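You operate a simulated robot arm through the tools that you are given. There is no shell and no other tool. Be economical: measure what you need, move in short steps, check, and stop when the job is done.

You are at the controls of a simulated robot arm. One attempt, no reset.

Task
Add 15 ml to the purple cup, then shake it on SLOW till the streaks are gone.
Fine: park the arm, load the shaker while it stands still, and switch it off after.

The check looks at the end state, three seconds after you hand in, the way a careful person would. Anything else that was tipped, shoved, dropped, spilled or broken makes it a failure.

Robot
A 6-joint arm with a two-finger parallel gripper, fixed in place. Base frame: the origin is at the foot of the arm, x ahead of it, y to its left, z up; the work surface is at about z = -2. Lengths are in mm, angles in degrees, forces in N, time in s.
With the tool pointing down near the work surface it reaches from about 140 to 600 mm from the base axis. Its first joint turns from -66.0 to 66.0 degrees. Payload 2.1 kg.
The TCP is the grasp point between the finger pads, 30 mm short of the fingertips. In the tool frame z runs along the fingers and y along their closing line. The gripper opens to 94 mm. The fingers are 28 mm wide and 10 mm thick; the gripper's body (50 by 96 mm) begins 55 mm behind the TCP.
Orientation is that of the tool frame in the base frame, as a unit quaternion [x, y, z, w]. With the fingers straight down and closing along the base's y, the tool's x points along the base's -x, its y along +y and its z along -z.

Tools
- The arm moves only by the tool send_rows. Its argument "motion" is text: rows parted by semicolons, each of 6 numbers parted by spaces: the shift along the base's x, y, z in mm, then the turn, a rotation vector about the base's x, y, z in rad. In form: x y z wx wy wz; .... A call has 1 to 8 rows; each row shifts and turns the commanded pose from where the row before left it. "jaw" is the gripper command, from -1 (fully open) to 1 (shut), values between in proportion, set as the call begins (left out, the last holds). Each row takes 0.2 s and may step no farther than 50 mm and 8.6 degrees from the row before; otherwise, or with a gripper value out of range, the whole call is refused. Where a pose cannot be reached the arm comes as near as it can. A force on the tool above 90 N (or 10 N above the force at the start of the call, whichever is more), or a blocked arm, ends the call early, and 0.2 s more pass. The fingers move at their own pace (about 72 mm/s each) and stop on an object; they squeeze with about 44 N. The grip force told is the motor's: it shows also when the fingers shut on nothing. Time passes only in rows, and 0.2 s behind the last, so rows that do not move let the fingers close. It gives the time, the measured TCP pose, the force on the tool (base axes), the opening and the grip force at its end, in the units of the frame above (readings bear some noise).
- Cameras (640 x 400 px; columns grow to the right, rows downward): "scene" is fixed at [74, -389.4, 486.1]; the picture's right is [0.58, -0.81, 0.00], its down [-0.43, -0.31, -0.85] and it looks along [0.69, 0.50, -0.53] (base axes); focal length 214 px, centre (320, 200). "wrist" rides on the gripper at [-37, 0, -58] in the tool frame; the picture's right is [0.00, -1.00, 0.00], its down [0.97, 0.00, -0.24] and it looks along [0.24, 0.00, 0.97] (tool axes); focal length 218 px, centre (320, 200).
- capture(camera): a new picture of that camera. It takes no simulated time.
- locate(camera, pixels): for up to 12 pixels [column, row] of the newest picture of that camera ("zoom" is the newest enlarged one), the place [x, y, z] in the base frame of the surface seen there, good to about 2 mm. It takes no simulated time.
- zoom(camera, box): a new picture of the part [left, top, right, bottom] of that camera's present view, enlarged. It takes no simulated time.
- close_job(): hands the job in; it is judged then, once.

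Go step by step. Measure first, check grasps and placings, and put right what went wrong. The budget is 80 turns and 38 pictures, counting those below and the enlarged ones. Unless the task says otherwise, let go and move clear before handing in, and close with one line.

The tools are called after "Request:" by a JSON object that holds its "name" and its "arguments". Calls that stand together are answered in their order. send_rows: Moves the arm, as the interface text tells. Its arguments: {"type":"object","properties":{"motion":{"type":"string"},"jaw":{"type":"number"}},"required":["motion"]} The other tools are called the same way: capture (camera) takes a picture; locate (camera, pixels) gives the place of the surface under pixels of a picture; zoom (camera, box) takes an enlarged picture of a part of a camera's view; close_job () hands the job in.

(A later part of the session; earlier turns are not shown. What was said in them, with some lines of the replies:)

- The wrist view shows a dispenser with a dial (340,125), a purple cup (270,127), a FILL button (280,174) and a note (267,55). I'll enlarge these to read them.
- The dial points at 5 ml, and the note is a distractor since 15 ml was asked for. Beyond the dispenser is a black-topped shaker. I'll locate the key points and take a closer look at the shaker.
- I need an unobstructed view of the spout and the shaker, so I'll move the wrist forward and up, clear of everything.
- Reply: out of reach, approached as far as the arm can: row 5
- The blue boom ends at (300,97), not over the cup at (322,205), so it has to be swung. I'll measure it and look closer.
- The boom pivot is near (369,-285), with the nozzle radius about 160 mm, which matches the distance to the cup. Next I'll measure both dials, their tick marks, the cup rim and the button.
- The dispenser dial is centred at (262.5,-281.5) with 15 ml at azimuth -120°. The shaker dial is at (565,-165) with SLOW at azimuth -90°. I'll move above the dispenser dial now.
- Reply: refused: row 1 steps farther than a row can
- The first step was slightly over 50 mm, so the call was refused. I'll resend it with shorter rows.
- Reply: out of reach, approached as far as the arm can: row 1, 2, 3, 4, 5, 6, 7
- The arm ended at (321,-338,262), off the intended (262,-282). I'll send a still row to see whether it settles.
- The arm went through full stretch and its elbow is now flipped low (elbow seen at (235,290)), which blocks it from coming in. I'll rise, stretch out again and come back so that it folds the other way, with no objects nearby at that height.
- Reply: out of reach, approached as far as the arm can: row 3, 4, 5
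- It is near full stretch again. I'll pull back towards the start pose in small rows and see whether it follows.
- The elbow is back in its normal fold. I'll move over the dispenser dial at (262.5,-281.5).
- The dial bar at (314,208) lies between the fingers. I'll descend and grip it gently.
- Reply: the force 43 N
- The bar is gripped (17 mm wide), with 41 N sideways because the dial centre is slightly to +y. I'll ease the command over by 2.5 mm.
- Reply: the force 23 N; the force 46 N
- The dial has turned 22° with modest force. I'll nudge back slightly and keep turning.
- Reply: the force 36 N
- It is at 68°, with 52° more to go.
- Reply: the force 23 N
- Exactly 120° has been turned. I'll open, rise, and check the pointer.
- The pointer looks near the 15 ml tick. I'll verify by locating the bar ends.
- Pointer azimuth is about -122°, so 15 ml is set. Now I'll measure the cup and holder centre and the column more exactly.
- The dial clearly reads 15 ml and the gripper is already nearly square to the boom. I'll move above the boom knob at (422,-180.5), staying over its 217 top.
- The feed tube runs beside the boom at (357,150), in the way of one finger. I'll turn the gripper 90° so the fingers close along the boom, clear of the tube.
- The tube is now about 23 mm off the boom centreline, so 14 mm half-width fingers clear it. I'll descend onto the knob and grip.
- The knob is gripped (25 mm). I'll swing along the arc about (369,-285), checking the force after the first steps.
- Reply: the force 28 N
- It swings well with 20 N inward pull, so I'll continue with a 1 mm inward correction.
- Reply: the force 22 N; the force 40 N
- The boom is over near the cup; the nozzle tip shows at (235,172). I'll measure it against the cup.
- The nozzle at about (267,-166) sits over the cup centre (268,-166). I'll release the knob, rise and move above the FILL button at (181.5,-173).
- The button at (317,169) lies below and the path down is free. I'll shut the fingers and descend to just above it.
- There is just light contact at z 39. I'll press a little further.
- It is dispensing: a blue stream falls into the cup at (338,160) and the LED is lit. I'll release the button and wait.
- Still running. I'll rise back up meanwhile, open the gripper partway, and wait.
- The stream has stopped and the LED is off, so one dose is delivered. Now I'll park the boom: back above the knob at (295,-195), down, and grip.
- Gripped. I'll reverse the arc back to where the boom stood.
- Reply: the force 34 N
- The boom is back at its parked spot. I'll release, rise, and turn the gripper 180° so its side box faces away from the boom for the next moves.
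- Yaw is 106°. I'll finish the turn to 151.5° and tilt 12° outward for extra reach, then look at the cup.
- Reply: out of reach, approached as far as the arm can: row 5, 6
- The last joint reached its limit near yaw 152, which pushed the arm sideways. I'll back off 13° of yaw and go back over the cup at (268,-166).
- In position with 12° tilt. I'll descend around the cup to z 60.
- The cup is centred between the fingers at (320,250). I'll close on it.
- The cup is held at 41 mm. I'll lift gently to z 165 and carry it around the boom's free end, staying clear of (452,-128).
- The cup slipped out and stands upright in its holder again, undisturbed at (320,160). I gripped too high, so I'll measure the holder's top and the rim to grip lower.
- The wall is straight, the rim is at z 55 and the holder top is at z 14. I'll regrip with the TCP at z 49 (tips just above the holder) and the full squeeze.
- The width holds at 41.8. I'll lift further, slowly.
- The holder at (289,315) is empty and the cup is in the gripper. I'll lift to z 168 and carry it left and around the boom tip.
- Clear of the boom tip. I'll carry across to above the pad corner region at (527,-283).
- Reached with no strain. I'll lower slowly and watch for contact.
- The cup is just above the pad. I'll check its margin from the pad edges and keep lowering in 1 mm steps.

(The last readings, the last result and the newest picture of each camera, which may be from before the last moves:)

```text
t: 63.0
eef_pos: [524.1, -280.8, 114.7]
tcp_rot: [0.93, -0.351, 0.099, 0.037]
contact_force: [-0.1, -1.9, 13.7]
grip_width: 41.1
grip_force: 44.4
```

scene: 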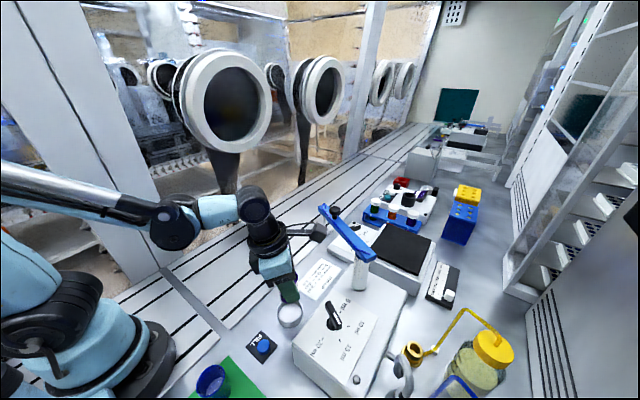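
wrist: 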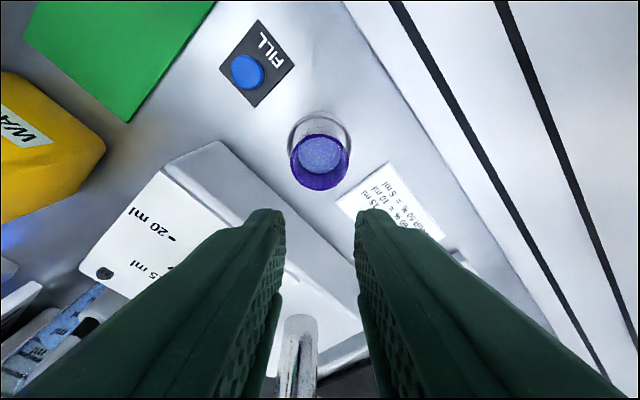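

Contact made (14 N) and the cup is well inside the pad. I'll release and rise straight up.

Request:
{"name": "send_rows", "arguments": {"motion": "0 0 0.5 0 0 0; 0 0 0 0 0 0; 0 0 0 0 0 0", "jaw": -0.4}}

Request:
{"name": "send_rows", "arguments": {"motion": "0 0 15 0 0 0; 0 0 25 0 0 0; 0 0 15 0 0 0; 0 0 0 0 0 0"}}

```text
t: 63.8
eef_pos: [525.7, -280.9, 114.1]
tcp_rot: [0.93, -0.351, 0.098, 0.036]
contact_force: [0.0, 0.4, -0.4]
grip_width: 65.9
grip_force: 0.1
```

```text
t: 64.8
eef_pos: [525.1, -279.5, 169.9]
tcp_rot: [0.931, -0.351, 0.098, 0.036]
contact_force: [0.3, -0.2, 0.5]
grip_width: 65.9
grip_force: 0.1
```

Cup released. I'll move over to the shaker dial at (565,-165.5), turning the yaw to match the bar.

Request:
{"name": "send_rows", "arguments": {"motion": "10 28.5 0 0 0 0; 10 28.5 0 0 0 0; 10 28.5 -10 0 0 0.06; 10 28.5 -20 0 0 0.1; 0 0 -20 0 0 0.09; 0 0 0 0 0 0", "jaw": 0}}

Request:
{"name": "capture", "arguments": {"camera": "wrist"}}

```text
t: 66.2
eef_pos: [564.8, -167.9, 120.0]
tcp_rot: [0.967, -0.231, 0.102, 0.024]
contact_force: [0.4, -0.2, -0.3]
grip_width: 46.7
grip_force: 0.1
```

```text
4 pictures are left
```

wrist: 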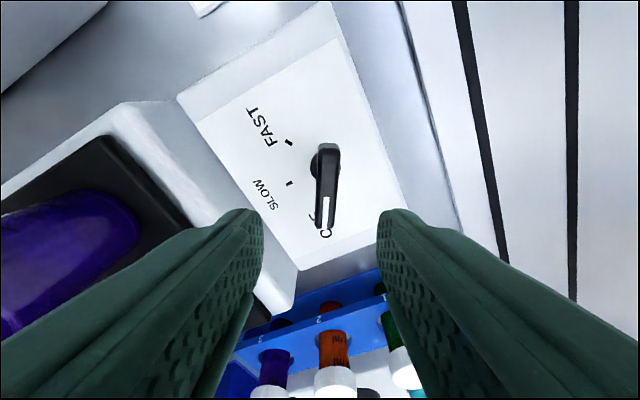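

The bar at (325,190) is aligned and about 2.5 mm to the right, which matches my centre estimate. I'll correct, descend to z 64 and grip.

Request:
{"name": "send_rows", "arguments": {"motion": "0.8 2.2 -20 0 0 0; 0 0 -20 0 0 0; 0 0 -16 0 0 0; 0 0 0 0 0 0"}}

Request:
{"name": "send_rows", "arguments": {"motion": "0 0 0 0 0 0; 0 0 0 0 0 0; 0 0 0 0 0 0", "jaw": 1}}

```text
t: 67.2
eef_pos: [565.7, -167.3, 63.0]
tcp_rot: [0.967, -0.232, 0.102, 0.024]
contact_force: [-0.1, -0.6, 0.5]
grip_width: 46.9
grip_force: 0.1
```

```text
t: 68.0
eef_pos: [568.1, -165.4, 62.5]
tcp_rot: [0.967, -0.232, 0.101, 0.024]
contact_force: [7.5, 11.4, -4.0]
grip_width: 16.6
grip_force: 44.8
```

Gripped at bar azimuth -27°. SLOW is at -90°, so I'll turn -63° in two calls, checking the force.

Request:
{"name": "send_rows", "arguments": {"motion": "0.6 1 0 0 0 0; 0 0 0 0 0 -0.1375; 0 0 0 0 0 -0.1375; 0 0 0 0 0 -0.1375; 0 0 0 0 0 -0.1375; 0 0 0 0 0 0"}}

Request:
{"name": "send_rows", "arguments": {"motion": "0 0 0 0 0 -0.1375; 0 0 0 0 0 -0.1375; 0 0 0 0 0 -0.1375; 0 0 0 0 0 -0.1375; 0 0 0 0 0 0"}}

```text
t: 69.4
eef_pos: [566.9, -165.6, 64.1]
tcp_rot: [0.867, -0.488, 0.09, 0.053]
contact_force: [-5.5, -5.8, -25.9]
grip_width: 16.2
grip_force: 45.4
```

```text
t: 70.6
eef_pos: [565.1, -165.3, 64.3]
tcp_rot: [-0.701, 0.705, -0.071, -0.076]
contact_force: [-26.7, -15.9, -12.9]
grip_width: 16.3
grip_force: 44.8
```

The dial is at SLOW (-90°). I'll keep hold of it, wait a moment, and look at the cup and the dial.

Request:
{"name": "send_rows", "arguments": {"motion": "0 0 0 0 0 0; 0 0 0 0 0 0; 0 0 0 0 0 0; 0 0 0 0 0 0; 0 0 0 0 0 0; 0 0 0 0 0 0; 0 0 0 0 0 0; 0 0 0 0 0 0"}}

Request:
{"name": "zoom", "arguments": {"camera": "scene", "box": [320, 190, 440, 280]}}

```text
t: 72.4
eef_pos: [564.9, -166.3, 63.4]
tcp_rot: [-0.702, 0.704, -0.072, -0.077]
contact_force: [-26.5, -14.7, -0.4]
grip_width: 16.2
grip_force: 45.6
```

```text
4.44 times, centred on (380, 235) of scene
```

zoom: 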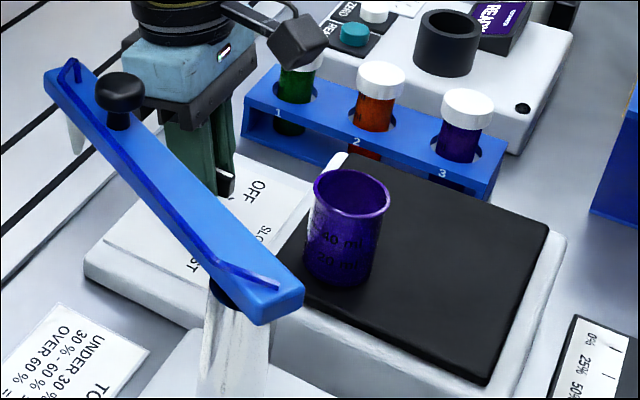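

The cup stands well on the pad at (345,230). I'll let it shake more and then look from the wrist camera.

Request:
{"name": "send_rows", "arguments": {"motion": "0 0 0 0 0 0; 0 0 0 0 0 0; 0 0 0 0 0 0; 0 0 0 0 0 0; 0 0 0 0 0 0; 0 0 0 0 0 0; 0 0 0 0 0 0; 0 0 0 0 0 0"}}

Request:
{"name": "send_rows", "arguments": {"motion": "0 0 0 0 0 0; 0 0 0 0 0 0; 0 0 0 0 0 0; 0 0 0 0 0 0; 0 0 0 0 0 0; 0 0 0 0 0 0; 0 0 0 0 0 0; 0 0 0 0 0 0"}}

Request:
{"name": "zoom", "arguments": {"camera": "scene", "box": [350, 215, 420, 265]}}

```text
t: 74.2
eef_pos: [565.8, -166.2, 65.4]
tcp_rot: [-0.702, 0.704, -0.072, -0.076]
contact_force: [-26.7, -14.8, 3.4]
grip_width: 16.1
grip_force: 44.7
```

```text
t: 76.0
eef_pos: [564.8, -167.2, 64.0]
tcp_rot: [-0.702, 0.704, -0.072, -0.077]
contact_force: [-26.3, -14.0, 6.0]
grip_width: 16.4
grip_force: 45.2
```

```text
8.00 times, centred on (385, 240) of scene
```

zoom: 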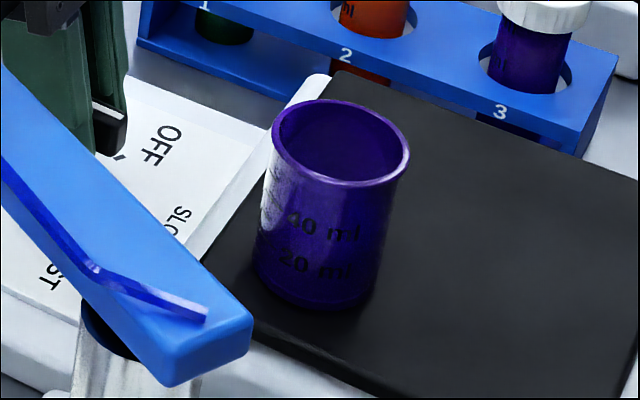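

The deck shifts by a pixel or so between pictures, so it seems to be running. I'll keep it on SLOW for about 11 s more, then look again.

Request:
{"name": "send_rows", "arguments": {"motion": "0 0 0 0 0 0; 0 0 0 0 0 0; 0 0 0 0 0 0; 0 0 0 0 0 0; 0 0 0 0 0 0; 0 0 0 0 0 0; 0 0 0 0 0 0; 0 0 0 0 0 0"}}

Request:
{"name": "locate", "arguments": {"camera": "scene", "pixels": [[384, 248], [379, 245], [386, 235], [392, 233]]}}

Request:
{"name": "send_rows", "arguments": {"motion": "0 0 0 0 0 0; 0 0 0 0 0 0; 0 0 0 0 0 0; 0 0 0 0 0 0; 0 0 0 0 0 0; 0 0 0 0 0 0; 0 0 0 0 0 0; 0 0 0 0 0 0"}}

Request:
{"name": "send_rows", "arguments": {"motion": "0 0 0 0 0 0; 0 0 0 0 0 0; 0 0 0 0 0 0; 0 0 0 0 0 0; 0 0 0 0 0 0; 0 0 0 0 0 0; 0 0 0 0 0 0; 0 0 0 0 0 0"}}

Request:
{"name": "send_rows", "arguments": {"motion": "0 0 0 0 0 0; 0 0 0 0 0 0; 0 0 0 0 0 0; 0 0 0 0 0 0; 0 0 0 0 0 0; 0 0 0 0 0 0; 0 0 0 0 0 0; 0 0 0 0 0 0"}}

Request:
{"name": "send_rows", "arguments": {"motion": "0 0 0 0 0 0; 0 0 0 0 0 0; 0 0 0 0 0 0; 0 0 0 0 0 0; 0 0 0 0 0 0; 0 0 0 0 0 0; 0 0 0 0 0 0; 0 0 0 0 0 0"}}

Request:
{"name": "zoom", "arguments": {"camera": "scene", "box": [350, 215, 420, 265]}}

```text
t: 77.8
eef_pos: [565.5, -166.4, 63.1]
tcp_rot: [-0.703, 0.703, -0.072, -0.077]
contact_force: [-26.8, -14.3, 6.0]
grip_width: 16.1
grip_force: 44.6
```

```text
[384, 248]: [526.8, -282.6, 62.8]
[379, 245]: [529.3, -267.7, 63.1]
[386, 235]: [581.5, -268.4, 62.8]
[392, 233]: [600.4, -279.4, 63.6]
```

```text
t: 79.6
eef_pos: [564.8, -165.9, 63.6]
tcp_rot: [-0.702, 0.704, -0.072, -0.077]
contact_force: [-27.0, -13.6, 5.6]
grip_width: 16.2
grip_force: 44.8
```

```text
t: 81.4
eef_pos: [566.3, -165.3, 64.7]
tcp_rot: [-0.703, 0.703, -0.072, -0.076]
contact_force: [-27.5, -14.3, 5.4]
grip_width: 16.2
grip_force: 44.7
```

```text
t: 83.2
eef_pos: [565.0, -165.0, 63.3]
tcp_rot: [-0.702, 0.704, -0.073, -0.077]
contact_force: [-27.4, -13.0, 4.8]
grip_width: 16.1
grip_force: 44.8
```

```text
t: 85.0
eef_pos: [565.4, -165.5, 64.1]
tcp_rot: [-0.702, 0.704, -0.072, -0.076]
contact_force: [-27.1, -14.0, 5.3]
grip_width: 16.4
grip_force: 44.8
```

```text
8.00 times, centred on (385, 240) of scene
```

zoom: 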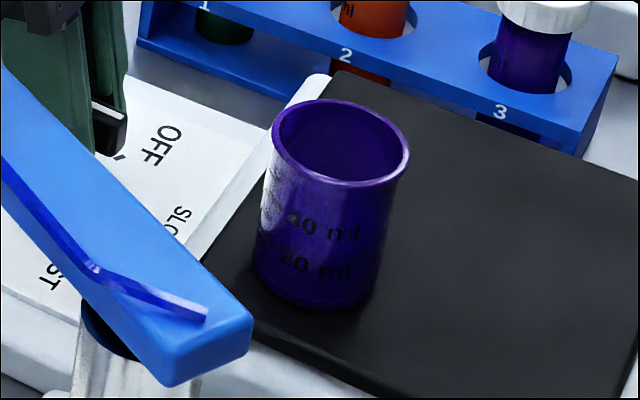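

The pictures at t=76 and t=85 look alike, so I need evidence that the deck really moves. I'll compare the cup's present place with where I set it down, (525,-281).

Request:
{"name": "locate", "arguments": {"camera": "zoom", "pixels": [[274, 130], [408, 160], [325, 180], [350, 101], [310, 303], [265, 255], [330, 75], [600, 165], [115, 105], [320, 150], [450, 250], [124, 150]]}}

```text
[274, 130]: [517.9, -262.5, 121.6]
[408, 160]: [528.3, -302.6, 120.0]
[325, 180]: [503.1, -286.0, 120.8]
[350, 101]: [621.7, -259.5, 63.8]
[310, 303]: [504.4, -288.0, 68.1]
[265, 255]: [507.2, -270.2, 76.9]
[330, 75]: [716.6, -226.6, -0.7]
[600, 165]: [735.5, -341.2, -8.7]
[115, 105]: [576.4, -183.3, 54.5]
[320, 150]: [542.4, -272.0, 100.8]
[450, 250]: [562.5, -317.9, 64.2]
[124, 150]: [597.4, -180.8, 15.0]
```

The cup hasn't drifted, which doesn't settle it. I'll check the pointer end seen between the fingers around (115,110) to confirm the dial's angle.

Request:
{"name": "locate", "arguments": {"camera": "zoom", "pixels": [[97, 103], [105, 108], [112, 112], [120, 117], [125, 125], [97, 120], [105, 125], [112, 130], [118, 135], [97, 140], [110, 148], [120, 95]]}}

```text
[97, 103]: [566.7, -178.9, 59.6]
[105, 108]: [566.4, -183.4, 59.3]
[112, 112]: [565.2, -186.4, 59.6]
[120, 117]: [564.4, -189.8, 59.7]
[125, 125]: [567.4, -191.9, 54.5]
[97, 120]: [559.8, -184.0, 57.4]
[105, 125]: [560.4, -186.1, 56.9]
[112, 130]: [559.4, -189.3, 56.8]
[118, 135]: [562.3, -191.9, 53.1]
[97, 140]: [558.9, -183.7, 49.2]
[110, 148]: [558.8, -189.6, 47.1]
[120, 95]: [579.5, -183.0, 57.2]
```

The pointer stripe runs from (566.7,-178.9) to (564.4,-189.8), squarely on SLOW. I'll give it another 14 s or so to be sure, then use the last picture.

Request:
{"name": "send_rows", "arguments": {"motion": "0 0 0 0 0 0; 0 0 0 0 0 0; 0 0 0 0 0 0; 0 0 0 0 0 0; 0 0 0 0 0 0; 0 0 0 0 0 0; 0 0 0 0 0 0; 0 0 0 0 0 0"}}

Request:
{"name": "send_rows", "arguments": {"motion": "0 0 0 0 0 0; 0 0 0 0 0 0; 0 0 0 0 0 0; 0 0 0 0 0 0; 0 0 0 0 0 0; 0 0 0 0 0 0; 0 0 0 0 0 0; 0 0 0 0 0 0"}}

Request:
{"name": "send_rows", "arguments": {"motion": "0 0 0 0 0 0; 0 0 0 0 0 0; 0 0 0 0 0 0; 0 0 0 0 0 0; 0 0 0 0 0 0; 0 0 0 0 0 0; 0 0 0 0 0 0; 0 0 0 0 0 0"}}

Request:
{"name": "send_rows", "arguments": {"motion": "0 0 0 0 0 0; 0 0 0 0 0 0; 0 0 0 0 0 0; 0 0 0 0 0 0; 0 0 0 0 0 0; 0 0 0 0 0 0; 0 0 0 0 0 0; 0 0 0 0 0 0"}}

Request:
{"name": "send_rows", "arguments": {"motion": "0 0 0 0 0 0; 0 0 0 0 0 0; 0 0 0 0 0 0; 0 0 0 0 0 0; 0 0 0 0 0 0; 0 0 0 0 0 0; 0 0 0 0 0 0; 0 0 0 0 0 0"}}

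Request:
{"name": "send_rows", "arguments": {"motion": "0 0 0 0 0 0; 0 0 0 0 0 0; 0 0 0 0 0 0; 0 0 0 0 0 0; 0 0 0 0 0 0; 0 0 0 0 0 0; 0 0 0 0 0 0; 0 0 0 0 0 0"}}

Request:
{"name": "send_rows", "arguments": {"motion": "0 0 0 0 0 0; 0 0 0 0 0 0; 0 0 0 0 0 0; 0 0 0 0 0 0; 0 0 0 0 0 0; 0 0 0 0 0 0; 0 0 0 0 0 0; 0 0 0 0 0 0"}}

Request:
{"name": "send_rows", "arguments": {"motion": "0 0 0 0 0 0; 0 0 0 0 0 0; 0 0 0 0 0 0; 0 0 0 0 0 0; 0 0 0 0 0 0; 0 0 0 0 0 0; 0 0 0 0 0 0; 0 0 0 0 0 0"}}

```text
t: 86.8
eef_pos: [566.0, -165.4, 64.0]
tcp_rot: [-0.702, 0.704, -0.072, -0.077]
contact_force: [-26.5, -13.7, 6.3]
grip_width: 16.2
grip_force: 45.1
```

```text
t: 88.6
eef_pos: [565.3, -165.5, 62.8]
tcp_rot: [-0.703, 0.704, -0.072, -0.078]
contact_force: [-26.7, -12.6, 5.8]
grip_width: 16.3
grip_force: 44.9
```

```text
t: 90.4
eef_pos: [565.3, -165.5, 63.8]
tcp_rot: [-0.702, 0.704, -0.072, -0.076]
contact_force: [-27.1, -13.8, 5.3]
grip_width: 15.8
grip_force: 44.9
```

```text
t: 92.2
eef_pos: [566.0, -165.2, 63.5]
tcp_rot: [-0.702, 0.704, -0.072, -0.076]
contact_force: [-26.3, -12.5, 6.1]
grip_width: 16.4
grip_force: 45.0
```

```text
t: 94.0
eef_pos: [565.8, -165.3, 64.5]
tcp_rot: [-0.702, 0.705, -0.072, -0.078]
contact_force: [-27.2, -13.2, 6.6]
grip_width: 16.5
grip_force: 45.4
```

```text
t: 95.8
eef_pos: [566.7, -165.3, 63.5]
tcp_rot: [-0.702, 0.704, -0.072, -0.077]
contact_force: [-26.5, -12.5, 7.1]
grip_width: 16.5
grip_force: 45.4
```

```text
t: 97.6
eef_pos: [566.0, -165.9, 63.7]
tcp_rot: [-0.702, 0.704, -0.072, -0.077]
contact_force: [-26.9, -12.9, 6.7]
grip_width: 16.4
grip_force: 44.9
```

```text
t: 99.4
eef_pos: [565.6, -165.0, 63.8]
tcp_rot: [-0.702, 0.704, -0.072, -0.078]
contact_force: [-26.8, -13.0, 6.5]
grip_width: 16.4
grip_force: 45.7
```

That's about 29 s on SLOW. Now I'll turn the dial back +63° to OFF.

Request:
{"name": "send_rows", "arguments": {"motion": "0 0 0 0 0 0.1375; 0 0 0 0 0 0.1375; 0 0 0 0 0 0.1375; 0 0 0 0 0 0.1375; 0 0 0 0 0 0"}}

Request:
{"name": "send_rows", "arguments": {"motion": "0 0 0 0 0 0.1375; 0 0 0 0 0 0.1375; 0 0 0 0 0 0.1375; 0 0 0 0 0 0.1375; 0 0 0 0 0 0; 0 0 0 0 0 0"}}

```text
t: 100.6
eef_pos: [566.3, -164.7, 62.8]
tcp_rot: [0.868, -0.486, 0.091, 0.054]
contact_force: [-21.3, -11.4, -2.0]
grip_width: 16.2
grip_force: 44.9
```

```text
t: 102.0
eef_pos: [566.0, -165.0, 62.9]
tcp_rot: [0.967, -0.232, 0.1, 0.025]
contact_force: [-22.3, -9.8, -0.7]
grip_width: 16.7
grip_force: 45.3
```

The dial is back at OFF (-27°). I'll release, rise, and retreat around the boom tip the way I came.

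Request:
{"name": "send_rows", "arguments": {"motion": "0 0 0 0 0 0; 0 0 0 0 0 0; 0 0 20 0 0 0; 0 0 30 0 0 0; 0 0 30 0 0 0; 0 0 20 0 0 0; 0 0 0 0 0 0", "jaw": 0}}

Request:
{"name": "send_rows", "arguments": {"motion": "-10 30 0 0 0 0; -15 30 0 0 0 0; -20 30 0 0 0 0; -40 15 0 0 0 0; -45 0 0 0 0 0; -40 0 0 0 0 0; -40 0 0 0 0 0; 0 0 0 0 0 0"}}

Request:
{"name": "zoom", "arguments": {"camera": "scene", "box": [320, 200, 420, 265]}}

```text
t: 103.6
eef_pos: [567.2, -164.1, 162.6]
tcp_rot: [0.967, -0.232, 0.101, 0.025]
contact_force: [0.9, 0.4, 0.6]
grip_width: 47.0
grip_force: 0.1
```

```text
t: 105.4
eef_pos: [356.1, -57.1, 161.5]
tcp_rot: [0.967, -0.232, 0.102, 0.025]
contact_force: [0.2, 1.3, 0.8]
grip_width: 47.0
grip_force: 0.1
```

```text
6.15 times, centred on (370, 232) of scene
```

zoom: 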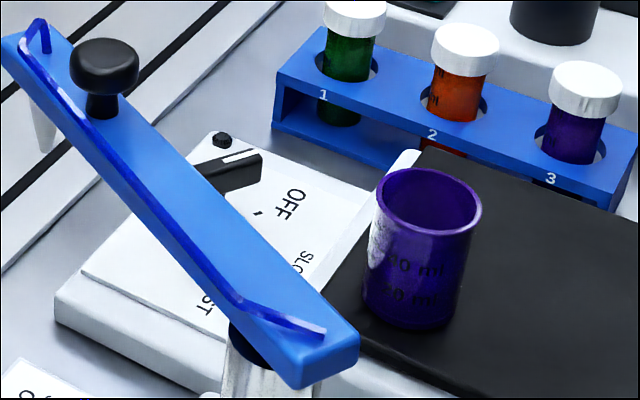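

The dial reads OFF, its indicator at (222,140) is dark and the cup stands upright. I'll verify the pointer angle and cup position numerically.

Request:
{"name": "locate", "arguments": {"camera": "zoom", "pixels": [[226, 161], [254, 152], [262, 155], [205, 172], [257, 213], [378, 195], [481, 215], [425, 235], [405, 325], [35, 20], [105, 50], [430, 205]]}}

```text
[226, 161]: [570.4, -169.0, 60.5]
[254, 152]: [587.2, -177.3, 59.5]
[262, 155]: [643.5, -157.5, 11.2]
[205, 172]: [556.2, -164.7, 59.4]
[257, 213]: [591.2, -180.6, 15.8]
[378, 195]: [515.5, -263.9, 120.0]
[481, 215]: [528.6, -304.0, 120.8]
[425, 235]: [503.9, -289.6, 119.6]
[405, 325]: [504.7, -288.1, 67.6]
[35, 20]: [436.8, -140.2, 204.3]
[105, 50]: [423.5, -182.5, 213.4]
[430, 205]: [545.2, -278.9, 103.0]
```

All readings agree: dial at OFF, cup upright on the pad, boom back at its parked place, and the gripper empty and clear. I'm handing in.

Request:
{"name": "close_job", "arguments": {}}

```text
The job is handed in.
```

I added one 15 ml dose to the purple cup and set it on the shaker, which was on SLOW for about 29 s and is now OFF. I couldn't confirm the result: the pictures never clearly showed the deck moving, and I couldn't see for certain that the streaks were gone. The dispenser boom is back where it started, and I saw nothing spilled or knocked over, though the cup slipped back into its holder, still upright, on the first lift.
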